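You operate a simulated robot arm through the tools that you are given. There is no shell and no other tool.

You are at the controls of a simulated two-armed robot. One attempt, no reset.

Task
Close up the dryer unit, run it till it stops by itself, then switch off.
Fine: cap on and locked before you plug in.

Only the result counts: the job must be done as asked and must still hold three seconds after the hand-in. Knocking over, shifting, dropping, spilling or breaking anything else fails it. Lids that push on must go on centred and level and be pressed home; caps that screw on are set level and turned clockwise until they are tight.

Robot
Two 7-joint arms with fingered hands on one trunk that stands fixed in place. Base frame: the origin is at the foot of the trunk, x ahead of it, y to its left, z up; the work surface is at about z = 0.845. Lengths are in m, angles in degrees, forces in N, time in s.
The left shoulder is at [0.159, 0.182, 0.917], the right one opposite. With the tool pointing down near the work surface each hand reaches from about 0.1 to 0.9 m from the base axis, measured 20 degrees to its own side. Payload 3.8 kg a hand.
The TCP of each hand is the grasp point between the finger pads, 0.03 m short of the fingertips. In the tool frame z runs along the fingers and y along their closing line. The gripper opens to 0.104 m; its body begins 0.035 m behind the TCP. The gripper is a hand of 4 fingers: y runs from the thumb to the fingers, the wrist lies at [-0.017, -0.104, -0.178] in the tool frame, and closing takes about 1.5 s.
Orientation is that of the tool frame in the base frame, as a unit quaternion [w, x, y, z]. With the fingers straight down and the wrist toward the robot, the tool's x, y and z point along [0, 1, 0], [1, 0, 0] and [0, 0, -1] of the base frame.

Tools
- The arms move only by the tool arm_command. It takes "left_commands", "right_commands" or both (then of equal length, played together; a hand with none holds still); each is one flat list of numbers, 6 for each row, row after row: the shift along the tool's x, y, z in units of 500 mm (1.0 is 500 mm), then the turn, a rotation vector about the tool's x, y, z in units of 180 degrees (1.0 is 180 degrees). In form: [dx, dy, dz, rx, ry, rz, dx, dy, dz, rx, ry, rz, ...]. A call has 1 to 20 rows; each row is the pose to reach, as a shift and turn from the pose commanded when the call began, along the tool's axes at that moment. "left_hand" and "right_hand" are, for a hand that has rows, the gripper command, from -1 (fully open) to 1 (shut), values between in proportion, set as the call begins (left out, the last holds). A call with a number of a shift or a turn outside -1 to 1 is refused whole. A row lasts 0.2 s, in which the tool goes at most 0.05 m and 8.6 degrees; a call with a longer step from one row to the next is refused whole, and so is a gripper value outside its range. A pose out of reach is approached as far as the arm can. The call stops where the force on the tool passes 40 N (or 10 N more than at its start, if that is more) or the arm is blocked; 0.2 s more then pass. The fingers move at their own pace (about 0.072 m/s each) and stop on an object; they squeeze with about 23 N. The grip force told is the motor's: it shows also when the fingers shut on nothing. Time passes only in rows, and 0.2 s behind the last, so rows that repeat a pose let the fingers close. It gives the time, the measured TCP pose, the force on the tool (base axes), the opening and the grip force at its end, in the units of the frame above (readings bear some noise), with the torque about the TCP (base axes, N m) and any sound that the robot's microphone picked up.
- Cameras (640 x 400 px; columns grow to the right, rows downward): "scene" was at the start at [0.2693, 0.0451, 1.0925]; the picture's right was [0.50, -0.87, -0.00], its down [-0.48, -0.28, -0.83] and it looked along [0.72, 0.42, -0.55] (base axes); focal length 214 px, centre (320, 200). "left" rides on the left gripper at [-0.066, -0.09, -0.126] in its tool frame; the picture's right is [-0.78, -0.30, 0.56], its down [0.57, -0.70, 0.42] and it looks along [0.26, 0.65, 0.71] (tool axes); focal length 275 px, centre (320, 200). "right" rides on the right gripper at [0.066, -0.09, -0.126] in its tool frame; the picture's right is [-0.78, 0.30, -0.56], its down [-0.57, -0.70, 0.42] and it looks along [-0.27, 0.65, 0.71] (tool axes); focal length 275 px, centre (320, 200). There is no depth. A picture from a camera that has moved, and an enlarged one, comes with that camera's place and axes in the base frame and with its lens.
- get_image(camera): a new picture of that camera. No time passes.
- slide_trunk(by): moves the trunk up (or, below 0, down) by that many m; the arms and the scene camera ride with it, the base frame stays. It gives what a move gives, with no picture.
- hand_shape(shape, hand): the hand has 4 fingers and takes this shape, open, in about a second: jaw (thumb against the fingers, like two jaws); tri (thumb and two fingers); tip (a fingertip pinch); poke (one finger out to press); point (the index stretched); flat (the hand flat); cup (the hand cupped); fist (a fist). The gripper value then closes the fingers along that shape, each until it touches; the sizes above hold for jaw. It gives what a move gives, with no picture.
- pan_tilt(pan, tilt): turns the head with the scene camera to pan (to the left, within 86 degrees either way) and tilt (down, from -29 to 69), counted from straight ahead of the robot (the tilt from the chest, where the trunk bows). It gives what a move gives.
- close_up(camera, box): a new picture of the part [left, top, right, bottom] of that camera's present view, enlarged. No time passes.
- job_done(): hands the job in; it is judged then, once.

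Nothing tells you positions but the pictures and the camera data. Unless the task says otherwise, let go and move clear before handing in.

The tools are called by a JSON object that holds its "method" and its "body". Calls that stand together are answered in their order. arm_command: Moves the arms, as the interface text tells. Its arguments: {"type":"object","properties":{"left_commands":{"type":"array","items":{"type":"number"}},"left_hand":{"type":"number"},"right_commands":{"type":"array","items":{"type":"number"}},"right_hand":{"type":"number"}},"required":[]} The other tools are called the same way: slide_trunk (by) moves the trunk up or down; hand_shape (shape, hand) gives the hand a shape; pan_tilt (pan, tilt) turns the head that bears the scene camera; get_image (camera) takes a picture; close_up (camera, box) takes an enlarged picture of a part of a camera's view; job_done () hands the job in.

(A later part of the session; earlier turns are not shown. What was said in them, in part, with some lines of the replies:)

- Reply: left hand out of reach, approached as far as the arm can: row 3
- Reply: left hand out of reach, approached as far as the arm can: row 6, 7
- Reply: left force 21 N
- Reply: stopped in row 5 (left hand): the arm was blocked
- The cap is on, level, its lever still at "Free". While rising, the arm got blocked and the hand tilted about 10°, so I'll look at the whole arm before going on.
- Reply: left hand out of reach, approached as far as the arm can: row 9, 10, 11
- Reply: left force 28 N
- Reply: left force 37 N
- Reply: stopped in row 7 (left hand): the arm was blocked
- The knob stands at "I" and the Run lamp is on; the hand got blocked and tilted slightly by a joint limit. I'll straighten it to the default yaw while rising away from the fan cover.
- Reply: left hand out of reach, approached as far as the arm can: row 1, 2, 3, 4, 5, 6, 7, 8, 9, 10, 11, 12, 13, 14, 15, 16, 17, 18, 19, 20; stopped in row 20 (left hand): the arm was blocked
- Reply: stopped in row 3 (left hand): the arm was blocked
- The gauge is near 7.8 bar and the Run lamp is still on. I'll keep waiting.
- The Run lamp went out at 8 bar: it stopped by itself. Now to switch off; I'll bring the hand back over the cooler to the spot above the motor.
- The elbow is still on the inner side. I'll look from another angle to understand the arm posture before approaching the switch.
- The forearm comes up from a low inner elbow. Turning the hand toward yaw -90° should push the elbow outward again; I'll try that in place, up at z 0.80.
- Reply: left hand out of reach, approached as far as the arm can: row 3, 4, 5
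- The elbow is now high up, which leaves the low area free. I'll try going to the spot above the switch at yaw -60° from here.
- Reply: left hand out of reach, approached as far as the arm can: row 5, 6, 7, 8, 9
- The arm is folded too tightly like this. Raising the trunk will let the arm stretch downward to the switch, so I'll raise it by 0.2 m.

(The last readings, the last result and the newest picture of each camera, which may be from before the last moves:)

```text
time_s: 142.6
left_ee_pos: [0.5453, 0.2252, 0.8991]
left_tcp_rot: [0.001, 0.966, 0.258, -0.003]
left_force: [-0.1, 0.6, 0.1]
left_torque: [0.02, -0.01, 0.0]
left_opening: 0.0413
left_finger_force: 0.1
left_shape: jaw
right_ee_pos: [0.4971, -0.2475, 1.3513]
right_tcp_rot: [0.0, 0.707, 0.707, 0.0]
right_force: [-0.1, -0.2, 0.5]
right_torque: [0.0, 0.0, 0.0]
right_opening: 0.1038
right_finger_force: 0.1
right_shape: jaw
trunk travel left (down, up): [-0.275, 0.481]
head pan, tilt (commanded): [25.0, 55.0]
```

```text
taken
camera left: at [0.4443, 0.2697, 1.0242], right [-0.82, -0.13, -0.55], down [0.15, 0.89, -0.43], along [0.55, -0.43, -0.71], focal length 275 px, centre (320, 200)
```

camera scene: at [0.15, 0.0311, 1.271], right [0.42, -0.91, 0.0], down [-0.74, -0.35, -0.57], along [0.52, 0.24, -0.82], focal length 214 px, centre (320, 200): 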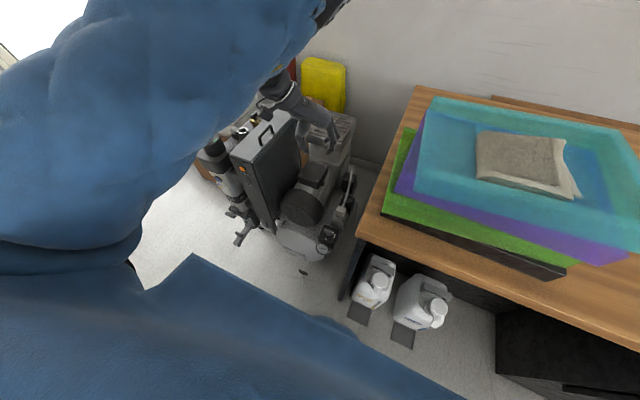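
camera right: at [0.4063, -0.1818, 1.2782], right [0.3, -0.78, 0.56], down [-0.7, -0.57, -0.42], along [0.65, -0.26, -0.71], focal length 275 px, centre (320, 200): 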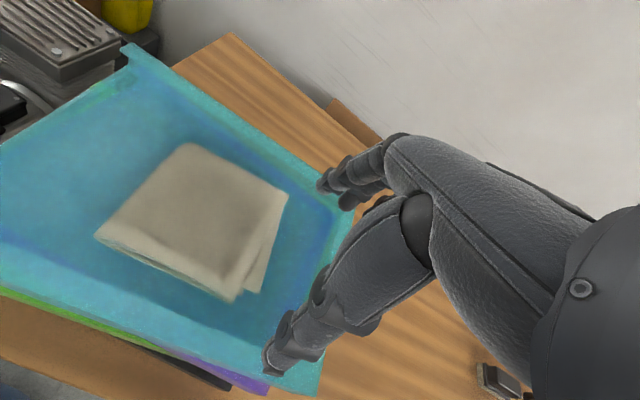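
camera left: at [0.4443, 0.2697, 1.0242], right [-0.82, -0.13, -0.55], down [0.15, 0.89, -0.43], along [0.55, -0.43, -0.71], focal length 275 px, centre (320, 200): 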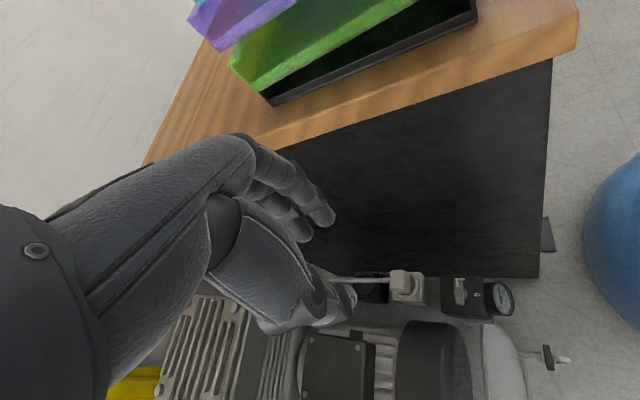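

With the trunk higher the hand has room. I'll lower it over the switch, keeping yaw -60°.

{"method": "arm_command", "body": {"left_commands": [-0.02, 0.02, 0.06, 0, 0, 0, -0.04, 0.045, 0.13, 0, 0, 0, -0.06, 0.07, 0.2, 0, 0, 0, -0.072, 0.085, 0.27, 0, 0, 0, -0.072, 0.085, 0.34, 0, 0, 0, -0.072, 0.085, 0.4, 0, 0, 0], "left_hand": 0.2}}

{"method": "get_image", "body": {"camera": "scene"}}

{"method": "get_image", "body": {"camera": "left"}}

```text
time_s: 144.0
left_ee_pos: [0.5335, 0.1683, 0.698]
left_tcp_rot: [0.002, 0.966, 0.257, -0.003]
left_force: [-0.6, 0.3, -0.4]
left_torque: [0.02, -0.05, 0.0]
left_opening: 0.0412
left_finger_force: 0.0
left_shape: jaw
left hand out of reach, approached as far as the arm can: row 3, 4, 5
right_ee_pos: [0.4979, -0.2475, 1.3513]
right_tcp_rot: [0.0, 0.707, 0.707, 0.0]
right_force: [0.3, 0.5, 0.0]
right_torque: [-0.01, -0.01, 0.0]
right_opening: 0.1036
right_finger_force: 0.1
right_shape: jaw
trunk travel left (down, up): [-0.275, 0.481]
head pan, tilt (commanded): [25.0, 55.0]
```

```text
taken
camera scene: at [0.1501, 0.0311, 1.271], right [0.42, -0.91, 0.0], down [-0.74, -0.35, -0.57], along [0.52, 0.24, -0.82], focal length 214 px, centre (320, 200)
```

scene: 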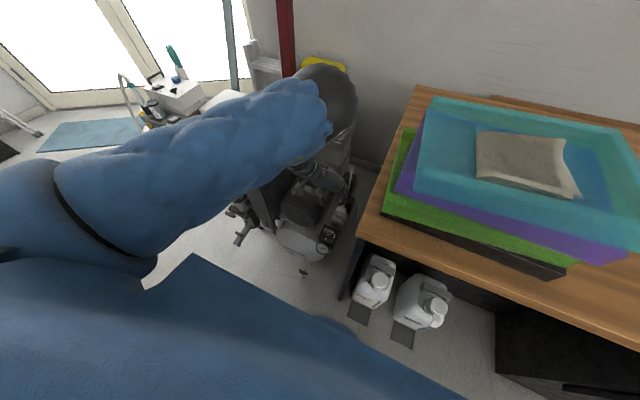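

```text
taken
camera left: at [0.4337, 0.2148, 0.8232], right [-0.82, -0.13, -0.55], down [0.15, 0.89, -0.43], along [0.55, -0.43, -0.71], focal length 275 px, centre (320, 200)
```

left: 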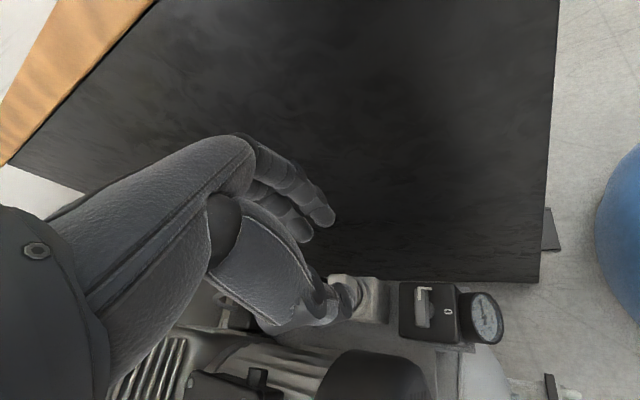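

The hand is over the switch with the pointer at "I". I'll descend to just above the knob and turn to yaw 0 so the fingers close across the bar.

{"method": "arm_command", "body": {"left_commands": [0, 0, 0.06, 0, 0, 0, 0, 0, 0.12, 0, 0, 0, 0, 0, 0.18, 0, 0, 0, 0, 0, 0.24, 0, 0, 0, 0, 0, 0.31, 0, 0, 0, 0, 0, 0.31, 0, 0, -0.0417, 0, 0, 0.31, 0, 0, -0.0833, 0, 0, 0.31, 0, 0, -0.125, 0, 0, 0.31, 0, 0, -0.1667, 0, 0, 0.31, 0, 0, -0.2083, 0, 0, 0.31, 0, 0, -0.25, 0, 0, 0.31, 0, 0, -0.2917, 0, 0, 0.31, 0, 0, -0.3333], "left_hand": 0.2}}

{"method": "get_image", "body": {"camera": "scene"}}

{"method": "get_image", "body": {"camera": "left"}}

```text
time_s: 146.8
left_ee_pos: [0.5438, 0.189, 0.53]
left_tcp_rot: [0.0, 0.707, 0.707, -0.004]
left_force: [-0.2, 1.1, 0.0]
left_torque: [0.03, 0.03, -0.01]
left_opening: 0.0416
left_finger_force: 0.0
left_shape: jaw
left hand out of reach, approached as far as the arm can: row 11, 12, 13
right_ee_pos: [0.4967, -0.248, 1.3514]
right_tcp_rot: [0.0, 0.707, 0.707, -0.001]
right_force: [0.4, -0.2, -0.5]
right_torque: [-0.02, -0.01, 0.01]
right_opening: 0.1035
right_finger_force: 0.0
right_shape: jaw
trunk travel left (down, up): [-0.275, 0.481]
head pan, tilt (commanded): [25.0, 55.0]
```

```text
taken
camera scene: at [0.1499, 0.0314, 1.271], right [0.42, -0.91, 0.0], down [-0.74, -0.35, -0.57], along [0.52, 0.24, -0.82], focal length 214 px, centre (320, 200)
```

scene: 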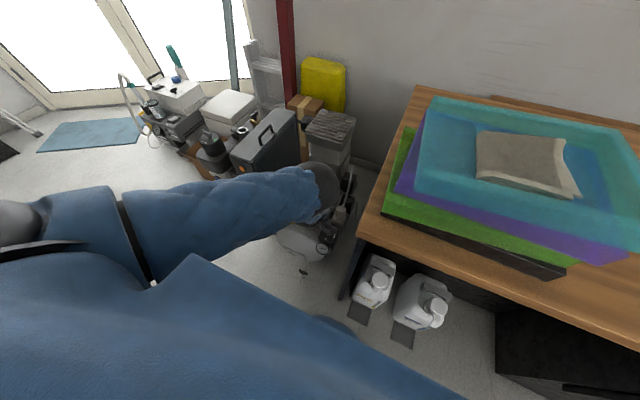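

```text
taken
camera left: at [0.4564, 0.1241, 0.656], right [-0.3, -0.78, -0.55], down [-0.7, 0.57, -0.42], along [0.64, 0.26, -0.72], focal length 275 px, centre (320, 200)
```

left: 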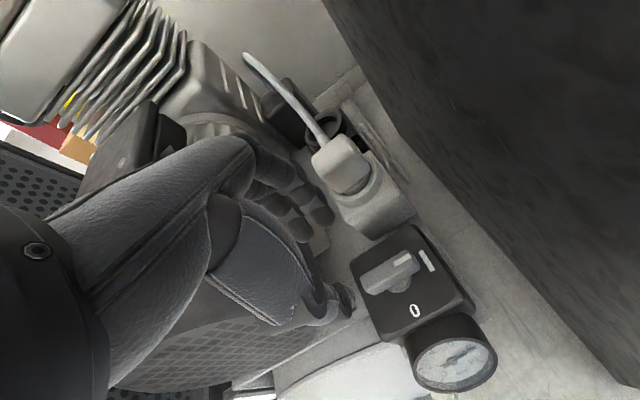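

The wrist limit stops me short of yaw 0, but yaw -25° is reachable and the closing fingers will turn the bar in the right (clockwise) direction anyway. I'll go back to -25° over the knob centre.

{"method": "arm_command", "body": {"left_commands": [0, 0, -0.01, 0, 0, 0.04, -0.01, -0.005, -0.01, 0, 0, 0.08, -0.025, -0.012, -0.01, 0, 0, 0.115, -0.04, -0.0186, -0.01, 0, 0, 0.1389, -0.04, -0.0186, -0.01, 0, 0, 0.1389], "left_hand": 0.2}}

{"method": "get_image", "body": {"camera": "left"}}

{"method": "close_up", "body": {"camera": "scene", "box": [290, 180, 370, 280]}}

```text
time_s: 148.0
left_ee_pos: [0.5354, 0.1687, 0.5344]
left_tcp_rot: [0.0, 0.844, 0.536, -0.003]
left_force: [0.1, -0.6, 0.7]
left_torque: [-0.03, 0.0, -0.01]
left_opening: 0.0414
left_finger_force: 0.1
left_shape: jaw
right_ee_pos: [0.4966, -0.2488, 1.3514]
right_tcp_rot: [0.001, 0.706, 0.708, -0.001]
right_force: [0.0, -0.1, 0.5]
right_torque: [-0.01, -0.03, 0.05]
right_opening: 0.1039
right_finger_force: 0.0
right_shape: jaw
trunk travel left (down, up): [-0.275, 0.481]
head pan, tilt (commanded): [25.0, 55.0]
```

```text
taken
camera left: at [0.4277, 0.1485, 0.6613], right [-0.6, -0.58, -0.55], down [-0.39, 0.82, -0.43], along [0.7, -0.04, -0.72], focal length 275 px, centre (320, 200)
```

left: 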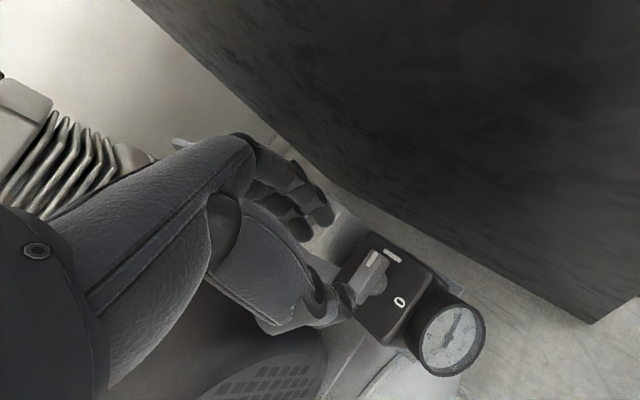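

```text
4.00 times, centred on (330, 230) of scene
camera zoom: at [0.1499, 0.031, 1.271], right [0.42, -0.91, 0.0], down [-0.74, -0.35, -0.57], along [0.52, 0.24, -0.82], focal length 858 px, centre (280, 80)
```

zoom: 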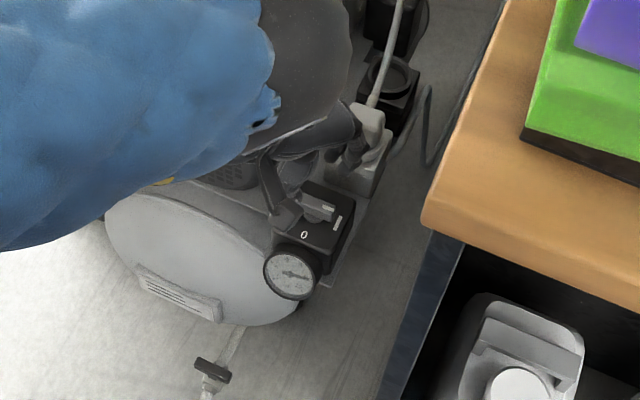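

Well centred at yaw -25°. I'll descend beside the bar and close on it.

{"method": "arm_command", "body": {"left_commands": [0, 0, 0.03, 0, 0, 0, 0, 0, 0.06, 0, 0, 0, 0, 0, 0.085, 0, 0, 0, 0, 0, 0.103, 0, 0, 0], "left_hand": 0.2}}

{"method": "close_up", "body": {"camera": "left", "box": [270, 170, 470, 330]}}

{"method": "close_up", "body": {"camera": "scene", "box": [310, 200, 360, 260]}}

```text
time_s: 149.0
left_ee_pos: [0.5359, 0.1701, 0.4837]
left_tcp_rot: [0.002, 0.844, 0.537, -0.004]
left_force: [0.6, -0.2, -0.3]
left_torque: [0.0, 0.01, 0.04]
left_opening: 0.0414
left_finger_force: 0.0
left_shape: jaw
right_ee_pos: [0.497, -0.2477, 1.3517]
right_tcp_rot: [0.0, 0.707, 0.707, 0.0]
right_force: [0.0, -0.6, 0.0]
right_torque: [0.02, 0.0, -0.01]
right_opening: 0.1041
right_finger_force: 0.2
right_shape: jaw
trunk travel left (down, up): [-0.275, 0.481]
head pan, tilt (commanded): [25.0, 55.0]
```

```text
2.50 times, centred on (370, 250) of left
camera zoom: at [0.4278, 0.1479, 0.6095], right [-0.6, -0.58, -0.55], down [-0.39, 0.81, -0.43], along [0.7, -0.04, -0.72], focal length 688 px, centre (195, 75)
```

zoom: 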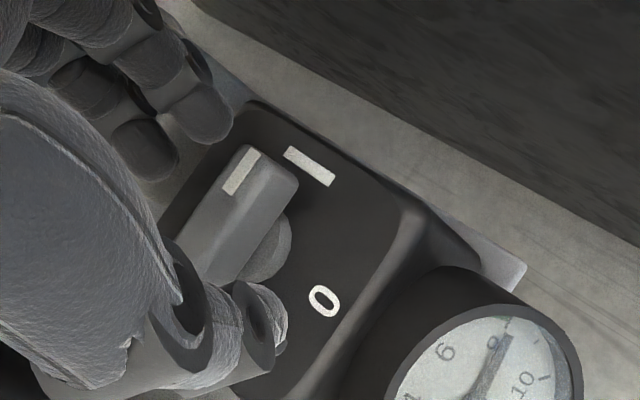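

```text
6.67 times, centred on (335, 230) of scene
camera zoom: at [0.1499, 0.0311, 1.271], right [0.42, -0.91, 0.0], down [-0.74, -0.35, -0.57], along [0.52, 0.24, -0.82], focal length 1430 px, centre (220, 0)
```

zoom: 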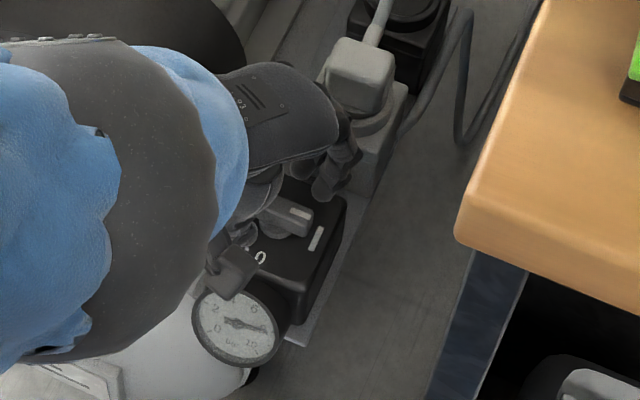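

Fingers and thumb will push the bar clockwise as they close. Closing now.

{"method": "arm_command", "body": {"left_commands": [0, 0, 0, 0, 0, 0, 0, 0, 0, 0, 0, 0, 0, 0, 0, 0, 0, 0, 0, 0, 0, 0, 0, 0, 0, 0, 0, 0, 0, 0], "left_hand": 1.0}}

{"method": "close_up", "body": {"camera": "left", "box": [270, 170, 470, 330]}}

```text
time_s: 150.2
left_ee_pos: [0.5351, 0.1702, 0.4839]
left_tcp_rot: [0.0, 0.844, 0.537, -0.003]
left_force: [-3.0, -0.5, -1.2]
left_torque: [-0.01, 0.02, 0.03]
left_opening: 0.0109
left_finger_force: 23.2
left_shape: jaw
right_ee_pos: [0.498, -0.2472, 1.3517]
right_tcp_rot: [0.0, 0.707, 0.708, 0.002]
right_force: [0.7, -0.6, -0.8]
right_torque: [0.0, 0.0, -0.01]
right_opening: 0.1037
right_finger_force: 0.1
right_shape: jaw
trunk travel left (down, up): [-0.275, 0.481]
head pan, tilt (commanded): [25.0, 55.0]
```

```text
2.50 times, centred on (370, 250) of left
camera zoom: at [0.4277, 0.1483, 0.6095], right [-0.6, -0.58, -0.55], down [-0.39, 0.81, -0.43], along [0.7, -0.04, -0.72], focal length 688 px, centre (195, 75)
```

zoom: 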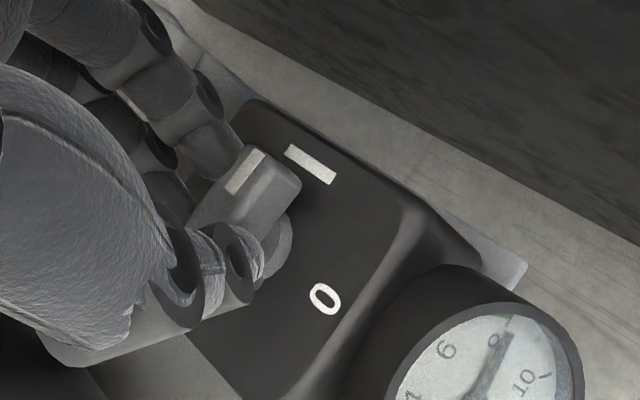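

Gripped. I'll turn clockwise in steps toward "0".

{"method": "arm_command", "body": {"left_commands": [0, 0, 0, 0, 0, 0.04, 0, 0, 0, 0, 0, 0.08, 0, 0, 0, 0, 0, 0.12, 0, 0, 0, 0, 0, 0.16], "left_hand": 1.0}}

{"method": "close_up", "body": {"camera": "left", "box": [270, 170, 470, 330]}}

```text
time_s: 151.2
left_ee_pos: [0.5356, 0.1698, 0.4822]
left_tcp_rot: [0.001, 0.951, 0.308, -0.004]
left_force: [-3.8, -0.1, -1.9]
left_torque: [0.01, 0.04, 0.02]
left_opening: 0.0112
left_finger_force: 23.1
left_shape: jaw
right_ee_pos: [0.4976, -0.2484, 1.353]
right_tcp_rot: [-0.001, 0.707, 0.707, 0.0]
right_force: [0.4, -0.6, -0.1]
right_torque: [-0.01, -0.04, -0.01]
right_opening: 0.1039
right_finger_force: 0.0
right_shape: jaw
trunk travel left (down, up): [-0.275, 0.481]
head pan, tilt (commanded): [25.0, 55.0]
```

```text
2.50 times, centred on (370, 250) of left
camera zoom: at [0.4309, 0.2037, 0.6091], right [-0.8, -0.22, -0.55], down [0.05, 0.9, -0.43], along [0.59, -0.37, -0.72], focal length 688 px, centre (195, 75)
```

zoom: 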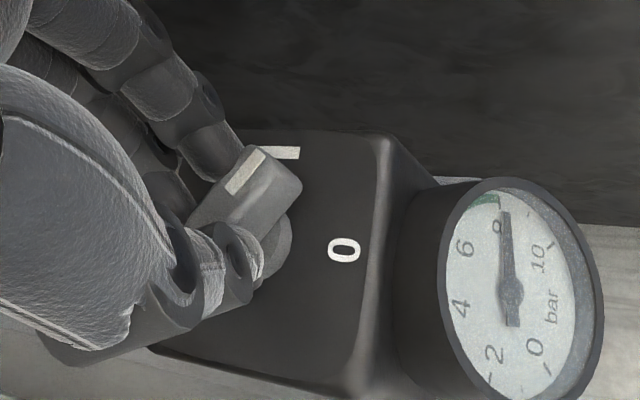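

The pointer follows. I'll turn another 29°.

{"method": "arm_command", "body": {"left_commands": [0, 0, 0, 0, 0, 0.04, 0, 0, 0, 0, 0, 0.08, 0, 0, 0, 0, 0, 0.12, 0, 0, 0, 0, 0, 0.16], "left_hand": 1.0}}

{"method": "close_up", "body": {"camera": "left", "box": [270, 170, 470, 330]}}

{"method": "get_image", "body": {"camera": "scene"}}

```text
time_s: 152.2
left_ee_pos: [0.5071, 0.1739, 0.5085]
left_tcp_rot: [0.001, 0.998, 0.063, -0.002]
left_force: [0.1, -0.2, -1.3]
left_torque: [-0.01, 0.03, -0.03]
left_opening: 0.0088
left_finger_force: 22.9
left_shape: jaw
left hand out of reach, approached as far as the arm can: row 1, 2, 3, 4
right_ee_pos: [0.4963, -0.2478, 1.3515]
right_tcp_rot: [-0.001, 0.707, 0.707, 0.001]
right_force: [-0.5, -0.5, 0.0]
right_torque: [0.0, -0.04, -0.02]
right_opening: 0.1037
right_finger_force: 0.1
right_shape: jaw
trunk travel left (down, up): [-0.275, 0.481]
head pan, tilt (commanded): [25.0, 55.0]
```

```text
2.50 times, centred on (370, 250) of left
camera zoom: at [0.4318, 0.254, 0.634], right [-0.81, 0.2, -0.55], down [0.48, 0.77, -0.43], along [0.34, -0.61, -0.71], focal length 688 px, centre (195, 75)
```

zoom: 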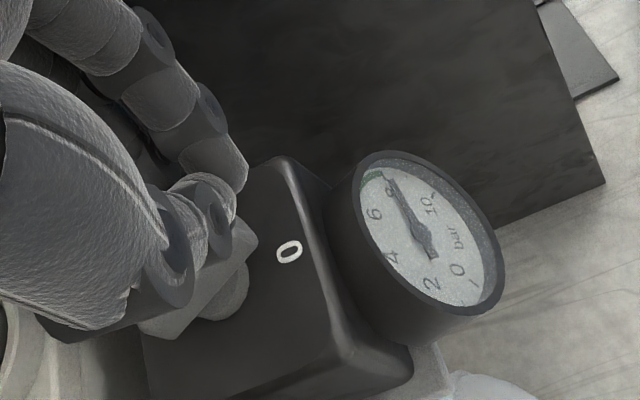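

```text
taken
camera scene: at [0.1493, 0.03, 1.2711], right [0.42, -0.91, 0.0], down [-0.74, -0.35, -0.57], along [0.52, 0.24, -0.82], focal length 214 px, centre (320, 200)
```

scene: 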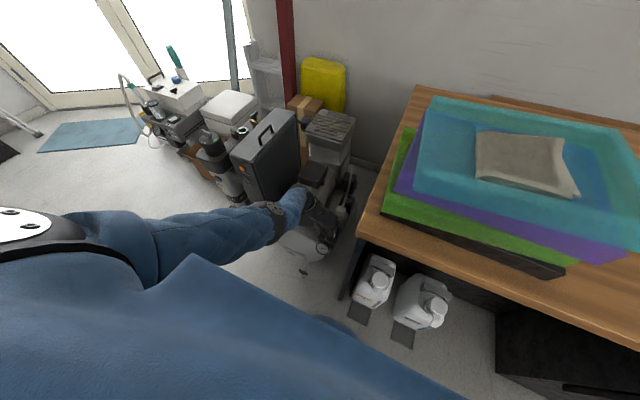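

The hand ran out of reach and slid off the bar, but the pointer seems to be close to "0" now. I'll open, rise and look.

{"method": "arm_command", "body": {"left_commands": [0, 0, 0, 0, 0, 0, 0, 0, 0, 0, 0, 0, 0, 0, 0, 0, 0, 0, 0, 0, -0.03, 0, 0, 0, 0, 0, -0.07, 0, 0, 0, 0, 0, -0.12, 0, 0, 0], "left_hand": 0.2}}

{"method": "get_image", "body": {"camera": "left"}}

{"method": "get_image", "body": {"camera": "scene"}}

{"method": "close_up", "body": {"camera": "scene", "box": [310, 200, 360, 260]}}

```text
time_s: 153.6
left_ee_pos: [0.5067, 0.1738, 0.5691]
left_tcp_rot: [0.002, 0.998, 0.064, -0.003]
left_force: [-0.3, 0.4, 0.2]
left_torque: [0.01, 0.0, -0.01]
left_opening: 0.041
left_finger_force: 0.0
left_shape: jaw
right_ee_pos: [0.4964, -0.2477, 1.3504]
right_tcp_rot: [0.0, 0.707, 0.707, 0.001]
right_force: [0.5, 0.3, 1.1]
right_torque: [-0.03, 0.0, -0.01]
right_opening: 0.1036
right_finger_force: 0.1
right_shape: jaw
trunk travel left (down, up): [-0.275, 0.481]
head pan, tilt (commanded): [25.0, 55.0]
```

```text
taken
camera left: at [0.4316, 0.2542, 0.694], right [-0.81, 0.19, -0.55], down [0.48, 0.77, -0.43], along [0.34, -0.61, -0.71], focal length 275 px, centre (320, 200)
```

left: 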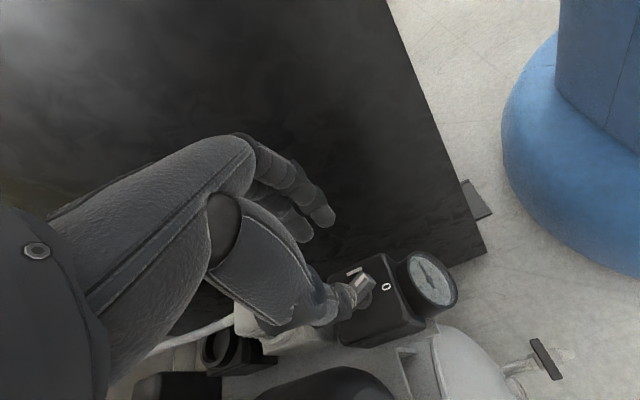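

```text
taken
camera scene: at [0.1496, 0.031, 1.271], right [0.42, -0.91, 0.0], down [-0.74, -0.35, -0.57], along [0.52, 0.24, -0.82], focal length 214 px, centre (320, 200)
```

scene: 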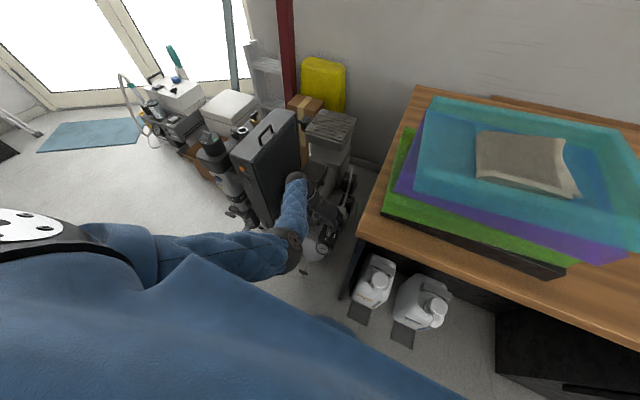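

```text
6.67 times, centred on (335, 230) of scene
camera zoom: at [0.1496, 0.031, 1.271], right [0.42, -0.91, 0.0], down [-0.74, -0.35, -0.57], along [0.52, 0.24, -0.82], focal length 1430 px, centre (220, 0)
```

zoom: 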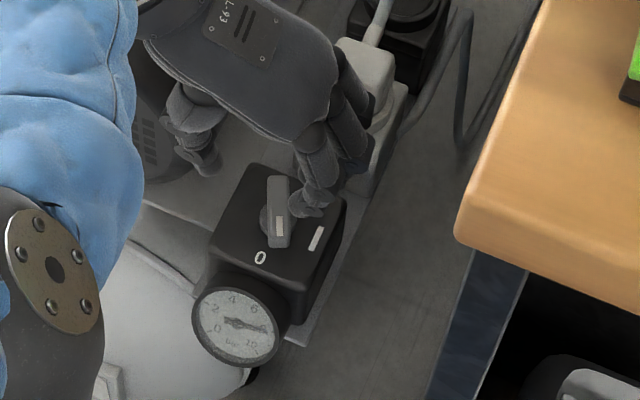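

The pointer is about 26° short of "0", and the arm was near full stretch. I'll raise the hand, lower the trunk by 0.1 m for more reach, and finish the turn with a new grip.

{"method": "arm_command", "body": {"left_commands": [0, 0, -0.05, 0, 0, 0, 0, 0, -0.1, 0, 0, 0, 0, 0, -0.15, 0, 0, 0, 0, 0, -0.2, 0, 0, 0, 0, 0, -0.26, 0, 0, 0], "left_hand": 0.2}}

{"method": "get_image", "body": {"camera": "scene"}}

```text
time_s: 154.8
left_ee_pos: [0.5075, 0.1739, 0.6987]
left_tcp_rot: [0.002, 0.998, 0.063, -0.002]
left_force: [-0.3, 0.4, -0.4]
left_torque: [0.04, 0.0, 0.01]
left_opening: 0.0412
left_finger_force: 0.0
left_shape: jaw
right_ee_pos: [0.4973, -0.2482, 1.3517]
right_tcp_rot: [0.0, 0.707, 0.707, 0.0]
right_force: [0.0, -0.1, 0.4]
right_torque: [0.0, -0.02, 0.0]
right_opening: 0.1041
right_finger_force: 0.0
right_shape: jaw
trunk travel left (down, up): [-0.275, 0.481]
head pan, tilt (commanded): [25.0, 55.0]
```

```text
taken
camera scene: at [0.1497, 0.0312, 1.271], right [0.42, -0.91, 0.0], down [-0.74, -0.35, -0.57], along [0.52, 0.24, -0.82], focal length 214 px, centre (320, 200)
```

scene: 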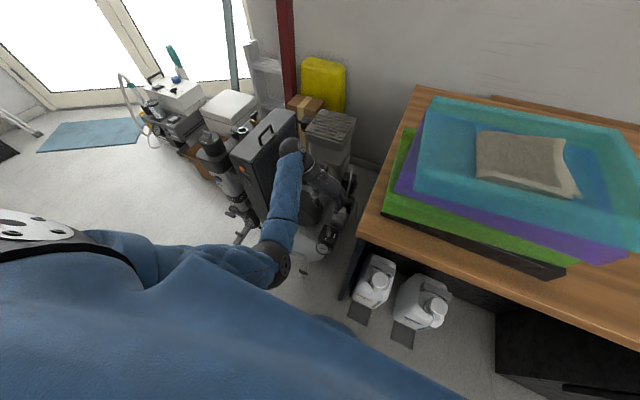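

{"method": "slide_trunk", "body": {"by": -0.1}}

{"method": "get_image", "body": {"camera": "scene"}}

{"method": "get_image", "body": {"camera": "left"}}

```text
time_s: 156.1
left_ee_pos: [0.5072, 0.1747, 0.5984]
left_tcp_rot: [0.003, 0.998, 0.064, -0.002]
left_force: [-0.6, 0.6, 0.6]
left_torque: [0.0, -0.02, 0.01]
left_opening: 0.0415
left_finger_force: 0.1
left_shape: jaw
right_ee_pos: [0.4953, -0.2481, 1.2528]
right_tcp_rot: [0.001, 0.707, 0.707, 0.001]
right_force: [0.8, -0.4, -0.1]
right_torque: [-0.02, -0.07, -0.01]
right_opening: 0.1035
right_finger_force: 0.0
right_shape: jaw
trunk travel left (down, up): [-0.175, 0.581]
head pan, tilt (commanded): [25.0, 55.0]
```

```text
taken
camera scene: at [0.1979, 0.0311, 1.168], right [0.42, -0.91, 0.0], down [-0.74, -0.35, -0.57], along [0.52, 0.24, -0.82], focal length 214 px, centre (320, 200)
```

scene: 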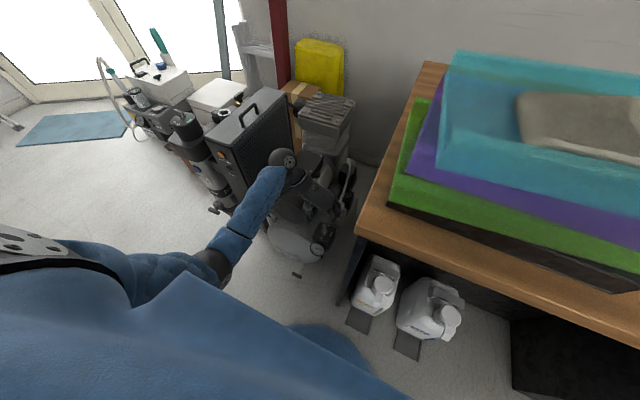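

```text
taken
camera left: at [0.4322, 0.2551, 0.724], right [-0.81, 0.19, -0.56], down [0.48, 0.77, -0.43], along [0.34, -0.61, -0.71], focal length 275 px, centre (320, 200)
```

left: 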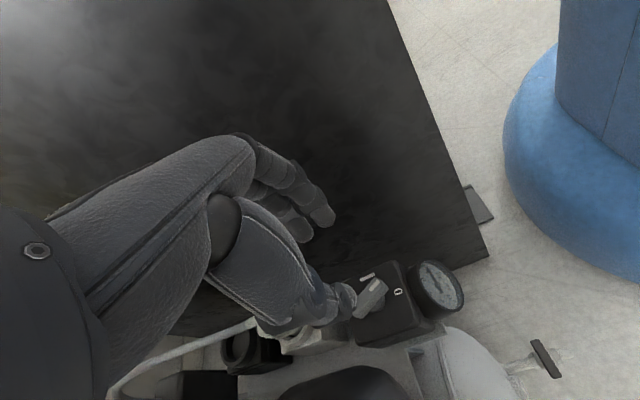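

The arm now sits comfortably. I'll move over the knob centre at yaw -60°, lined up with the bar.

{"method": "arm_command", "body": {"left_commands": [0.018, 0.006, 0.03, 0, 0, -0.042, 0.036, 0.012, 0.06, 0, 0, -0.084, 0.053, 0.018, 0.09, 0, 0, -0.126, 0.053, 0.018, 0.116, 0, 0, -0.126], "left_hand": 0.2}}

{"method": "close_up", "body": {"camera": "left", "box": [300, 200, 480, 330]}}

{"method": "close_up", "body": {"camera": "scene", "box": [290, 190, 360, 270]}}

```text
time_s: 157.1
left_ee_pos: [0.5347, 0.1682, 0.5402]
left_tcp_rot: [0.001, 0.966, 0.259, -0.004]
left_force: [0.0, 0.0, -0.1]
left_torque: [-0.02, -0.02, 0.03]
left_opening: 0.0411
left_finger_force: 0.1
left_shape: jaw
right_ee_pos: [0.497, -0.2474, 1.2511]
right_tcp_rot: [0.0, 0.707, 0.707, 0.0]
right_force: [0.8, -0.4, 0.0]
right_torque: [-0.04, 0.01, 0.01]
right_opening: 0.1035
right_finger_force: 0.0
right_shape: jaw
trunk travel left (down, up): [-0.175, 0.581]
head pan, tilt (commanded): [25.0, 55.0]
```

```text
3.08 times, centred on (390, 265) of left
camera zoom: at [0.4344, 0.2129, 0.6654], right [-0.82, -0.13, -0.55], down [0.14, 0.89, -0.43], along [0.55, -0.43, -0.71], focal length 847 px, centre (105, 0)
```

zoom: 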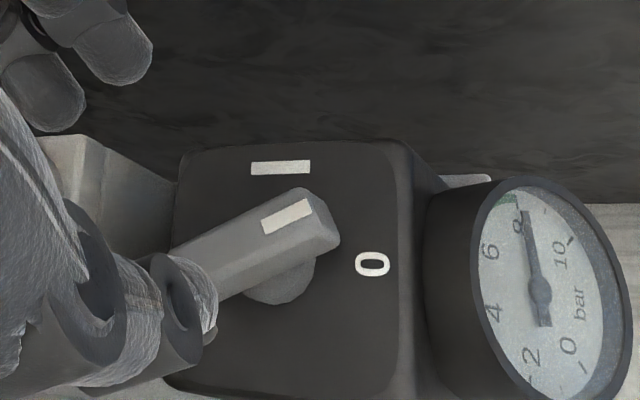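

```text
5.00 times, centred on (325, 230) of scene
camera zoom: at [0.1986, 0.0311, 1.1677], right [0.42, -0.91, 0.0], down [-0.74, -0.35, -0.57], along [0.52, 0.24, -0.82], focal length 1072 px, centre (295, 50)
```

zoom: 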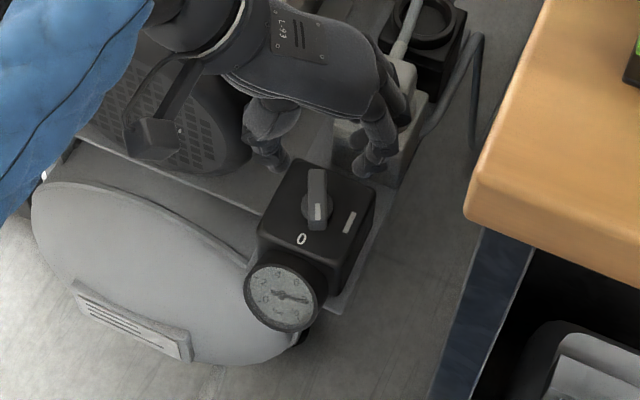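

The bar is about 25° off "0". I'll descend, close on it and turn the rest clockwise.

{"method": "arm_command", "body": {"left_commands": [0, 0, 0.03, 0, 0, 0, 0, 0, 0.06, 0, 0, 0, 0, 0, 0.09, 0, 0, 0, 0, 0, 0.114, 0, 0, 0], "left_hand": 0.2}}

{"method": "arm_command", "body": {"left_commands": [0, 0, 0, 0, 0, 0, 0, 0, 0, 0, 0, 0, 0, 0, 0, 0, 0, 0, 0, 0, 0, 0, 0, 0, 0, 0, 0, 0, 0, 0], "left_hand": 1.0}}

{"method": "close_up", "body": {"camera": "left", "box": [270, 170, 470, 330]}}

```text
time_s: 158.1
left_ee_pos: [0.5347, 0.1679, 0.4828]
left_tcp_rot: [0.001, 0.966, 0.258, -0.002]
left_force: [-1.1, -0.1, 0.5]
left_torque: [-0.01, 0.01, -0.03]
left_opening: 0.0413
left_finger_force: 0.0
left_shape: jaw
right_ee_pos: [0.4966, -0.2487, 1.2512]
right_tcp_rot: [0.0, 0.707, 0.707, -0.001]
right_force: [-0.5, 0.2, -0.4]
right_torque: [0.0, 0.01, 0.01]
right_opening: 0.1036
right_finger_force: 0.0
right_shape: jaw
trunk travel left (down, up): [-0.175, 0.581]
head pan, tilt (commanded): [25.0, 55.0]
```

```text
time_s: 159.3
left_ee_pos: [0.5343, 0.168, 0.4827]
left_tcp_rot: [0.001, 0.966, 0.258, -0.004]
left_force: [-1.3, 2.3, -1.7]
left_torque: [0.02, 0.03, -0.02]
left_opening: 0.0094
left_finger_force: 23.3
left_shape: jaw
right_ee_pos: [0.4975, -0.2476, 1.2513]
right_tcp_rot: [0.0, 0.708, 0.707, 0.001]
right_force: [0.1, 0.3, -0.8]
right_torque: [-0.01, 0.01, -0.02]
right_opening: 0.1035
right_finger_force: 0.1
right_shape: jaw
trunk travel left (down, up): [-0.175, 0.581]
head pan, tilt (commanded): [25.0, 55.0]
```

```text
2.50 times, centred on (370, 250) of left
camera zoom: at [0.4347, 0.2132, 0.6084], right [-0.82, -0.13, -0.55], down [0.14, 0.89, -0.43], along [0.55, -0.43, -0.72], focal length 688 px, centre (195, 75)
```

zoom: 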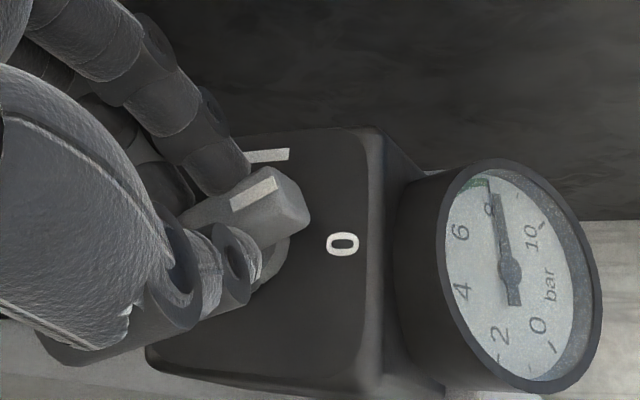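

Gripped again. I'll turn clockwise in small steps toward "0".

{"method": "arm_command", "body": {"left_commands": [0, 0, 0, 0, 0, 0.035, 0, 0, 0, 0, 0, 0.07, 0, 0, 0, 0, 0, 0.105, 0, 0, 0, 0, 0, 0.14], "left_hand": 1.0}}

{"method": "close_up", "body": {"camera": "left", "box": [270, 170, 470, 330]}}

{"method": "close_up", "body": {"camera": "scene", "box": [300, 200, 350, 260]}}

```text
time_s: 160.3
left_ee_pos: [0.5352, 0.1689, 0.4828]
left_tcp_rot: [0.002, 0.999, 0.042, -0.003]
left_force: [-0.9, 2.4, -0.6]
left_torque: [-0.01, -0.02, 0.0]
left_opening: 0.0091
left_finger_force: 22.7
left_shape: jaw
right_ee_pos: [0.4967, -0.2481, 1.2515]
right_tcp_rot: [0.001, 0.707, 0.707, 0.0]
right_force: [0.2, -0.2, 0.0]
right_torque: [0.02, 0.0, 0.01]
right_opening: 0.1035
right_finger_force: 0.1
right_shape: jaw
trunk travel left (down, up): [-0.175, 0.581]
head pan, tilt (commanded): [25.0, 55.0]
```

```text
2.50 times, centred on (370, 250) of left
camera zoom: at [0.4632, 0.2527, 0.6081], right [-0.8, 0.23, -0.55], down [0.51, 0.74, -0.43], along [0.31, -0.63, -0.71], focal length 688 px, centre (195, 75)
```

zoom: 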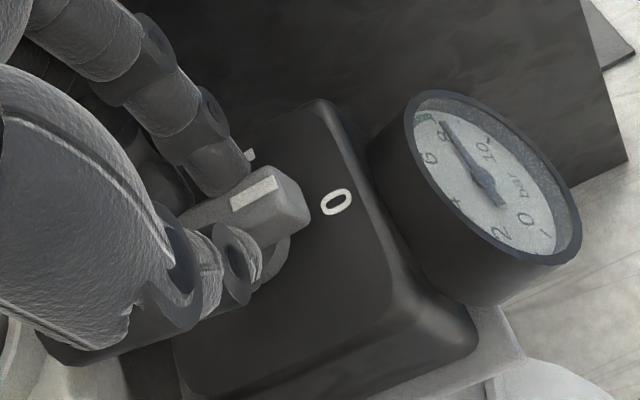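

```text
6.67 times, centred on (325, 230) of scene
camera zoom: at [0.1986, 0.0311, 1.1677], right [0.42, -0.91, 0.0], down [-0.74, -0.35, -0.57], along [0.52, 0.24, -0.82], focal length 1430 px, centre (287, 0)
```

zoom: 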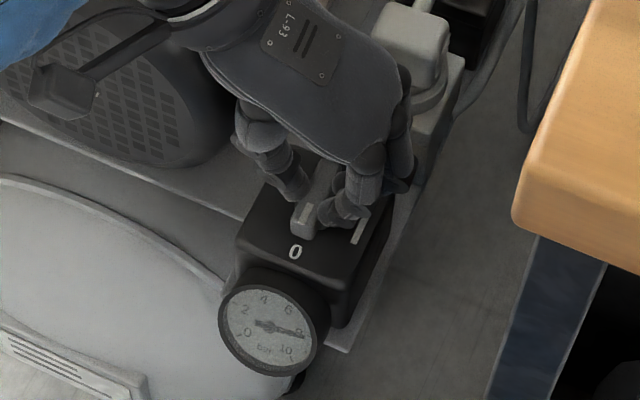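

The pointer is practically at "0". I'll add about 9° to reach the stop.

{"method": "arm_command", "body": {"left_commands": [0, 0, 0, 0, 0, 0.025, 0, 0, 0, 0, 0, 0.05, 0, 0, 0, 0, 0, 0.05], "left_hand": 1.0}}

{"method": "close_up", "body": {"camera": "left", "box": [270, 170, 470, 330]}}

{"method": "close_up", "body": {"camera": "scene", "box": [300, 200, 350, 260]}}

```text
time_s: 161.1
left_ee_pos: [0.5352, 0.1682, 0.4828]
left_tcp_rot: [0.003, 0.999, -0.037, -0.003]
left_force: [0.5, 2.3, -2.5]
left_torque: [0.06, 0.0, 0.1]
left_opening: 0.0088
left_finger_force: 23.7
left_shape: jaw
right_ee_pos: [0.4982, -0.2477, 1.2513]
right_tcp_rot: [0.001, 0.708, 0.707, 0.0]
right_force: [-0.1, -0.1, 0.0]
right_torque: [0.01, -0.04, 0.06]
right_opening: 0.1037
right_finger_force: 0.0
right_shape: jaw
trunk travel left (down, up): [-0.175, 0.581]
head pan, tilt (commanded): [25.0, 55.0]
```

```text
2.50 times, centred on (370, 250) of left
camera zoom: at [0.4776, 0.2628, 0.608], right [-0.75, 0.35, -0.56], down [0.62, 0.65, -0.43], along [0.21, -0.67, -0.71], focal length 688 px, centre (195, 75)
```

zoom: 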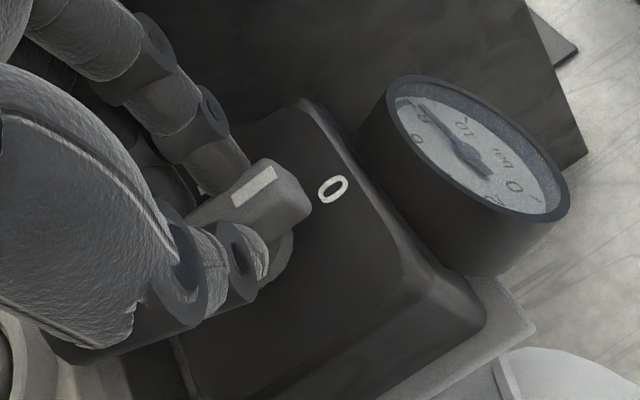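

```text
6.67 times, centred on (325, 230) of scene
camera zoom: at [0.1988, 0.0312, 1.1677], right [0.42, -0.91, 0.0], down [-0.74, -0.35, -0.57], along [0.52, 0.24, -0.82], focal length 1430 px, centre (287, 0)
```

zoom: 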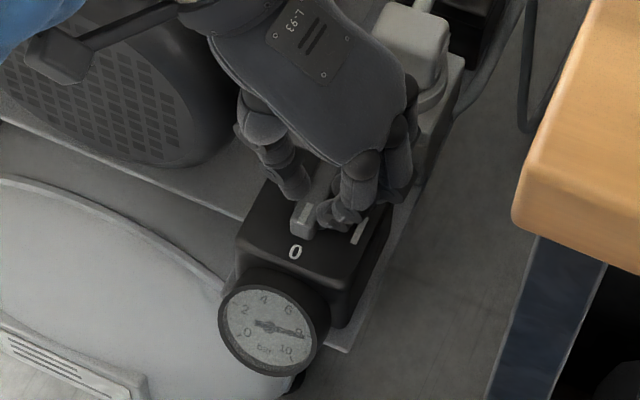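

The torque shows the stop is reached at "0". I'll open and rise straight up.

{"method": "arm_command", "body": {"left_commands": [0, 0, 0, 0, 0, 0, 0, 0, 0, 0, 0, 0, 0, 0, 0, 0, 0, 0, 0, 0, -0.03, 0, 0, 0, 0, 0, -0.07, 0, 0, 0, 0, 0, -0.13, 0, 0, 0, 0, 0, -0.2, 0, 0, 0], "left_hand": 0.25}}

{"method": "get_image", "body": {"camera": "scene"}}

{"method": "close_up", "body": {"camera": "scene", "box": [300, 195, 360, 265]}}

{"method": "get_image", "body": {"camera": "left"}}

```text
time_s: 162.7
left_ee_pos: [0.535, 0.1697, 0.5838]
left_tcp_rot: [0.003, 0.999, -0.036, -0.003]
left_force: [0.0, 0.2, -0.9]
left_torque: [0.03, 0.02, -0.03]
left_opening: 0.0386
left_finger_force: 0.0
left_shape: jaw
right_ee_pos: [0.4966, -0.249, 1.2533]
right_tcp_rot: [0.001, 0.707, 0.707, -0.001]
right_force: [-0.4, -0.3, -0.4]
right_torque: [-0.04, 0.0, 0.02]
right_opening: 0.1035
right_finger_force: 0.1
right_shape: jaw
trunk travel left (down, up): [-0.175, 0.581]
head pan, tilt (commanded): [25.0, 55.0]
```

```text
taken
camera scene: at [0.1984, 0.031, 1.1678], right [0.42, -0.91, 0.0], down [-0.74, -0.35, -0.57], along [0.52, 0.24, -0.82], focal length 214 px, centre (320, 200)
```

scene: 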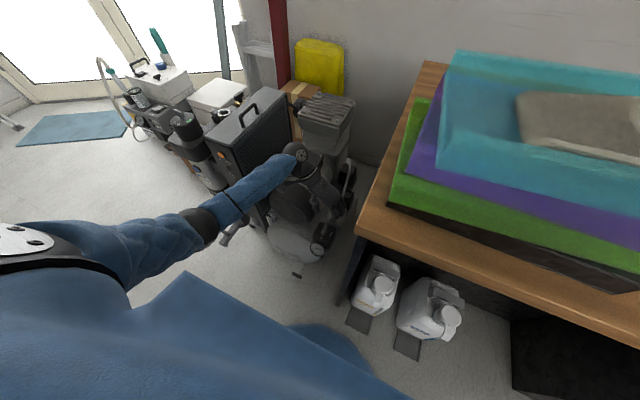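

```text
5.71 times, centred on (330, 230) of scene
camera zoom: at [0.1984, 0.031, 1.1678], right [0.42, -0.91, 0.0], down [-0.74, -0.35, -0.57], along [0.52, 0.24, -0.82], focal length 1226 px, centre (263, 29)
```

zoom: 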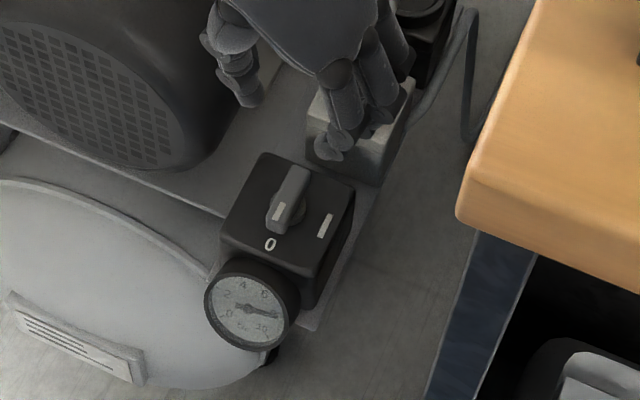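

```text
taken
camera left: at [0.4775, 0.2633, 0.7093], right [-0.75, 0.35, -0.55], down [0.62, 0.66, -0.43], along [0.21, -0.67, -0.71], focal length 275 px, centre (320, 200)
```

left: 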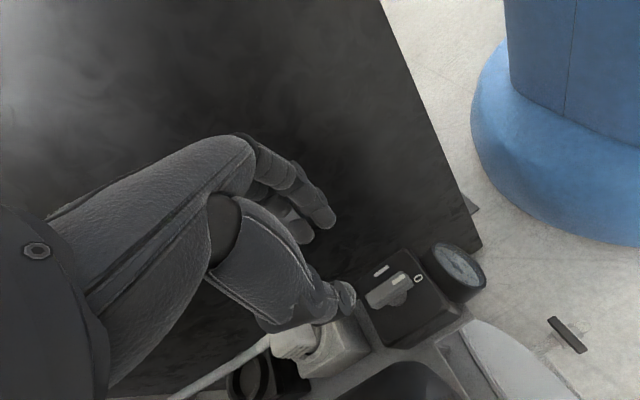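

{"method": "close_up", "body": {"camera": "left", "box": [355, 240, 455, 320]}}

{"method": "close_up", "body": {"camera": "scene", "box": [310, 220, 345, 255]}}

{"method": "close_up", "body": {"camera": "scene", "box": [170, 110, 250, 200]}}

```text
5.00 times, centred on (405, 280) of left
camera zoom: at [0.4775, 0.2633, 0.7093], right [-0.75, 0.35, -0.55], down [0.62, 0.66, -0.43], along [0.21, -0.67, -0.71], focal length 1376 px, centre (-105, -200)
```

zoom: 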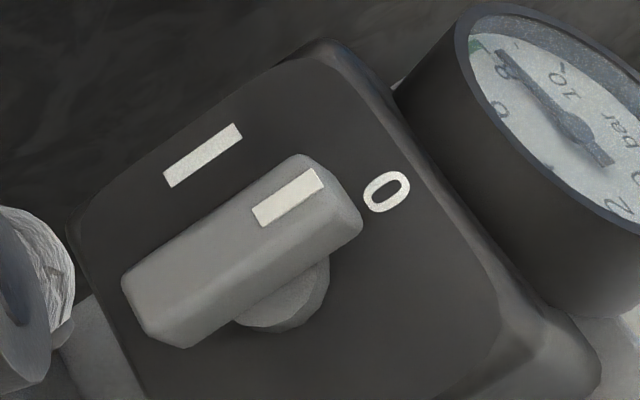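

```text
11.43 times, centred on (328, 238) of scene
camera zoom: at [0.1984, 0.031, 1.1678], right [0.42, -0.91, 0.0], down [-0.74, -0.35, -0.57], along [0.52, 0.24, -0.82], focal length 2451 px, centre (234, -229)
```

zoom: 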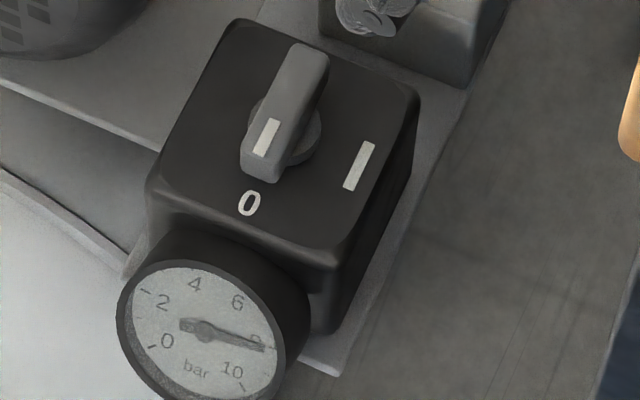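

```text
4.44 times, centred on (210, 155) of scene
camera zoom: at [0.1984, 0.031, 1.1678], right [0.42, -0.91, 0.0], down [-0.74, -0.35, -0.57], along [0.52, 0.24, -0.82], focal length 953 px, centre (809, 400)
```

zoom: 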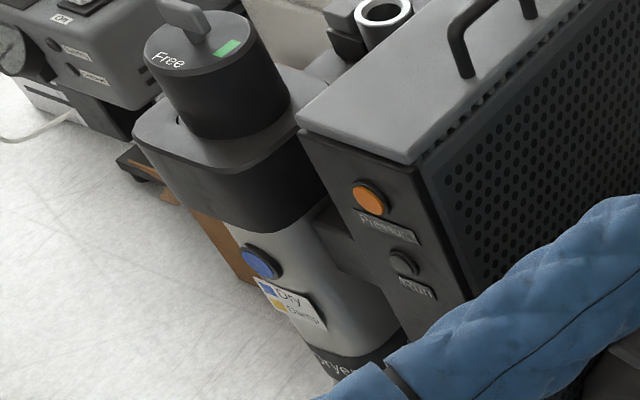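

The pointer is exactly at "0" as at the start, the Run lamp is off and the cap's lever is still at green. I'll rise further to move clear and check the plug.

{"method": "arm_command", "body": {"left_commands": [0, 0, -0.05, 0, 0, 0, 0, 0, -0.1, 0, 0, 0, 0, 0, -0.16, 0, 0, 0, 0, 0, -0.22, 0, 0, 0, 0, 0, -0.28, 0, 0, 0], "left_hand": 0.2}}

{"method": "get_image", "body": {"camera": "scene"}}

{"method": "close_up", "body": {"camera": "scene", "box": [310, 170, 370, 260]}}

{"method": "get_image", "body": {"camera": "left"}}

```text
time_s: 163.9
left_ee_pos: [0.5347, 0.1691, 0.7234]
left_tcp_rot: [0.001, 0.999, -0.038, -0.003]
left_force: [-0.7, -0.6, -1.2]
left_torque: [-0.01, -0.03, 0.01]
left_opening: 0.0411
left_finger_force: 0.0
left_shape: jaw
right_ee_pos: [0.4971, -0.2473, 1.252]
right_tcp_rot: [0.0, 0.707, 0.707, -0.001]
right_force: [0.5, -0.1, 0.8]
right_torque: [-0.01, 0.02, -0.02]
right_opening: 0.1039
right_finger_force: 0.1
right_shape: jaw
trunk travel left (down, up): [-0.175, 0.581]
head pan, tilt (commanded): [25.0, 55.0]
```

```text
taken
camera scene: at [0.1984, 0.031, 1.1678], right [0.42, -0.91, 0.0], down [-0.74, -0.35, -0.57], along [0.52, 0.24, -0.82], focal length 214 px, centre (320, 200)
```

scene: 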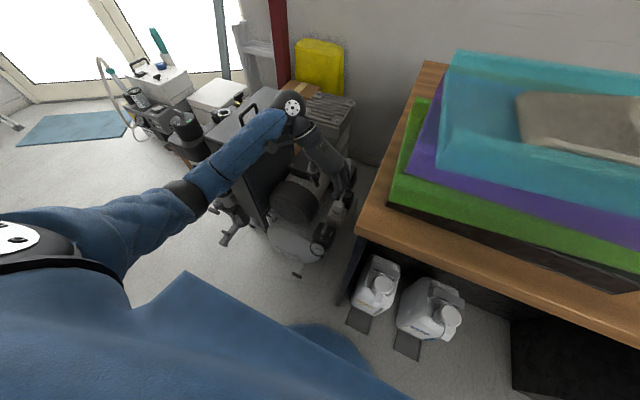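

```text
4.44 times, centred on (340, 215) of scene
camera zoom: at [0.1984, 0.031, 1.1678], right [0.42, -0.91, 0.0], down [-0.74, -0.35, -0.57], along [0.52, 0.24, -0.82], focal length 953 px, centre (231, 133)
```

zoom: 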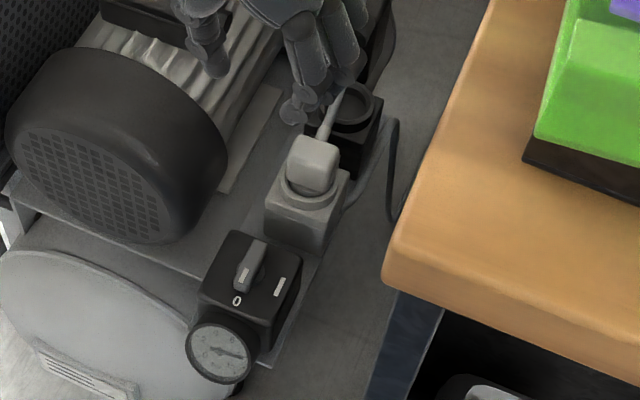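

```text
taken
camera left: at [0.4773, 0.2635, 0.8489], right [-0.75, 0.35, -0.55], down [0.62, 0.66, -0.43], along [0.21, -0.67, -0.71], focal length 275 px, centre (320, 200)
```

left: 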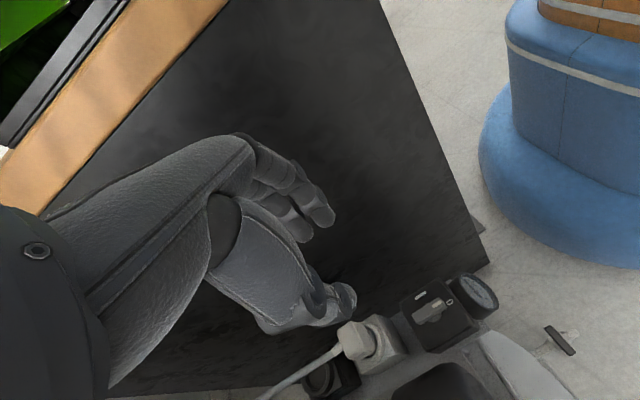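

{"method": "close_up", "body": {"camera": "scene", "box": [325, 195, 360, 230]}}

{"method": "close_up", "body": {"camera": "scene", "box": [165, 105, 225, 150]}}

{"method": "close_up", "body": {"camera": "scene", "box": [305, 225, 345, 265]}}

```text
11.43 times, centred on (342, 212) of scene
camera zoom: at [0.1984, 0.031, 1.1678], right [0.42, -0.91, 0.0], down [-0.74, -0.35, -0.57], along [0.52, 0.24, -0.82], focal length 2451 px, centre (63, 57)
```

zoom: 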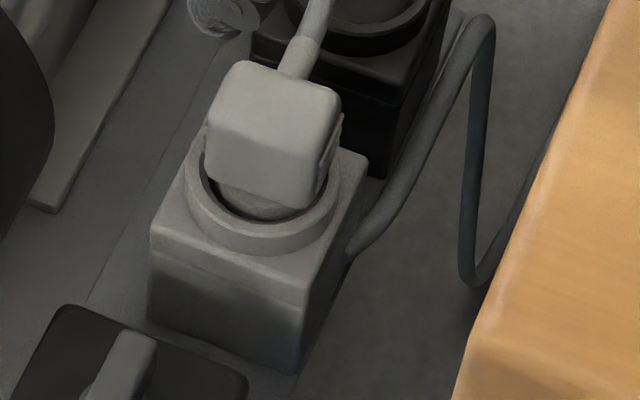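

```text
8.89 times, centred on (195, 128) of scene
camera zoom: at [0.1984, 0.031, 1.1678], right [0.42, -0.91, 0.0], down [-0.74, -0.35, -0.57], along [0.52, 0.24, -0.82], focal length 1906 px, centre (1431, 844)
```

zoom: 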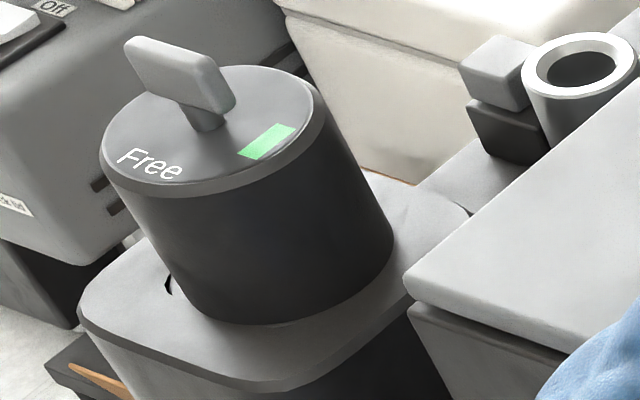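

```text
10.00 times, centred on (325, 245) of scene
camera zoom: at [0.1984, 0.031, 1.1678], right [0.42, -0.91, 0.0], down [-0.74, -0.35, -0.57], along [0.52, 0.24, -0.82], focal length 2145 px, centre (270, -250)
```

zoom: 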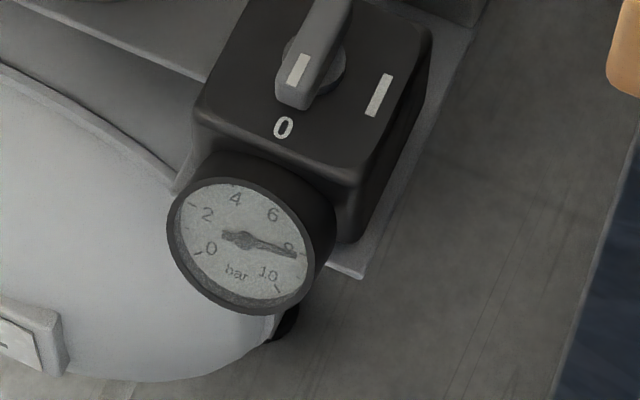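

The cap is seated level with its lever at green, and the plug is home in the socket. The gauge holds 8 bar with the Run lamp off, the switch is at "0" and both hands are clear. I'm handing in.

{"method": "job_done", "body": {}}

```text
The job is handed in.
```

I put the dryer cap on and locked it, plugged the unit in, let it run until it stopped by itself, and switched it off. The job is handed in; I haven't been told the verdict.

- **Cap:** it was lying on the motor's terminal box. I set it over the filter on the dryer neck and pressed it down with about 20 N. A clockwise turn then took its lever to the stop at the green mark. It still sat level and locked at the end.
- **Plug:** I moved it from its holder to the grey socket after the cap was locked and with the switch still at "0". It went no deeper under a 36 N push, and the unit started when I switched it on.
- **Run:** the pressure climbed to 8 bar, then the Run lamp went out on its own.
- **Switch-off:** the pointer is back at "0". This took two grips, because the arm ran out of reach partway and slid off the knob.

The gauge still showed about 8 bar at hand-in, the plug is still in the socket, and nothing else appeared to have been moved. The left arm stopped a few times at its joint limits without touching anything, and I left the trunk about 0.1 m higher than it started.
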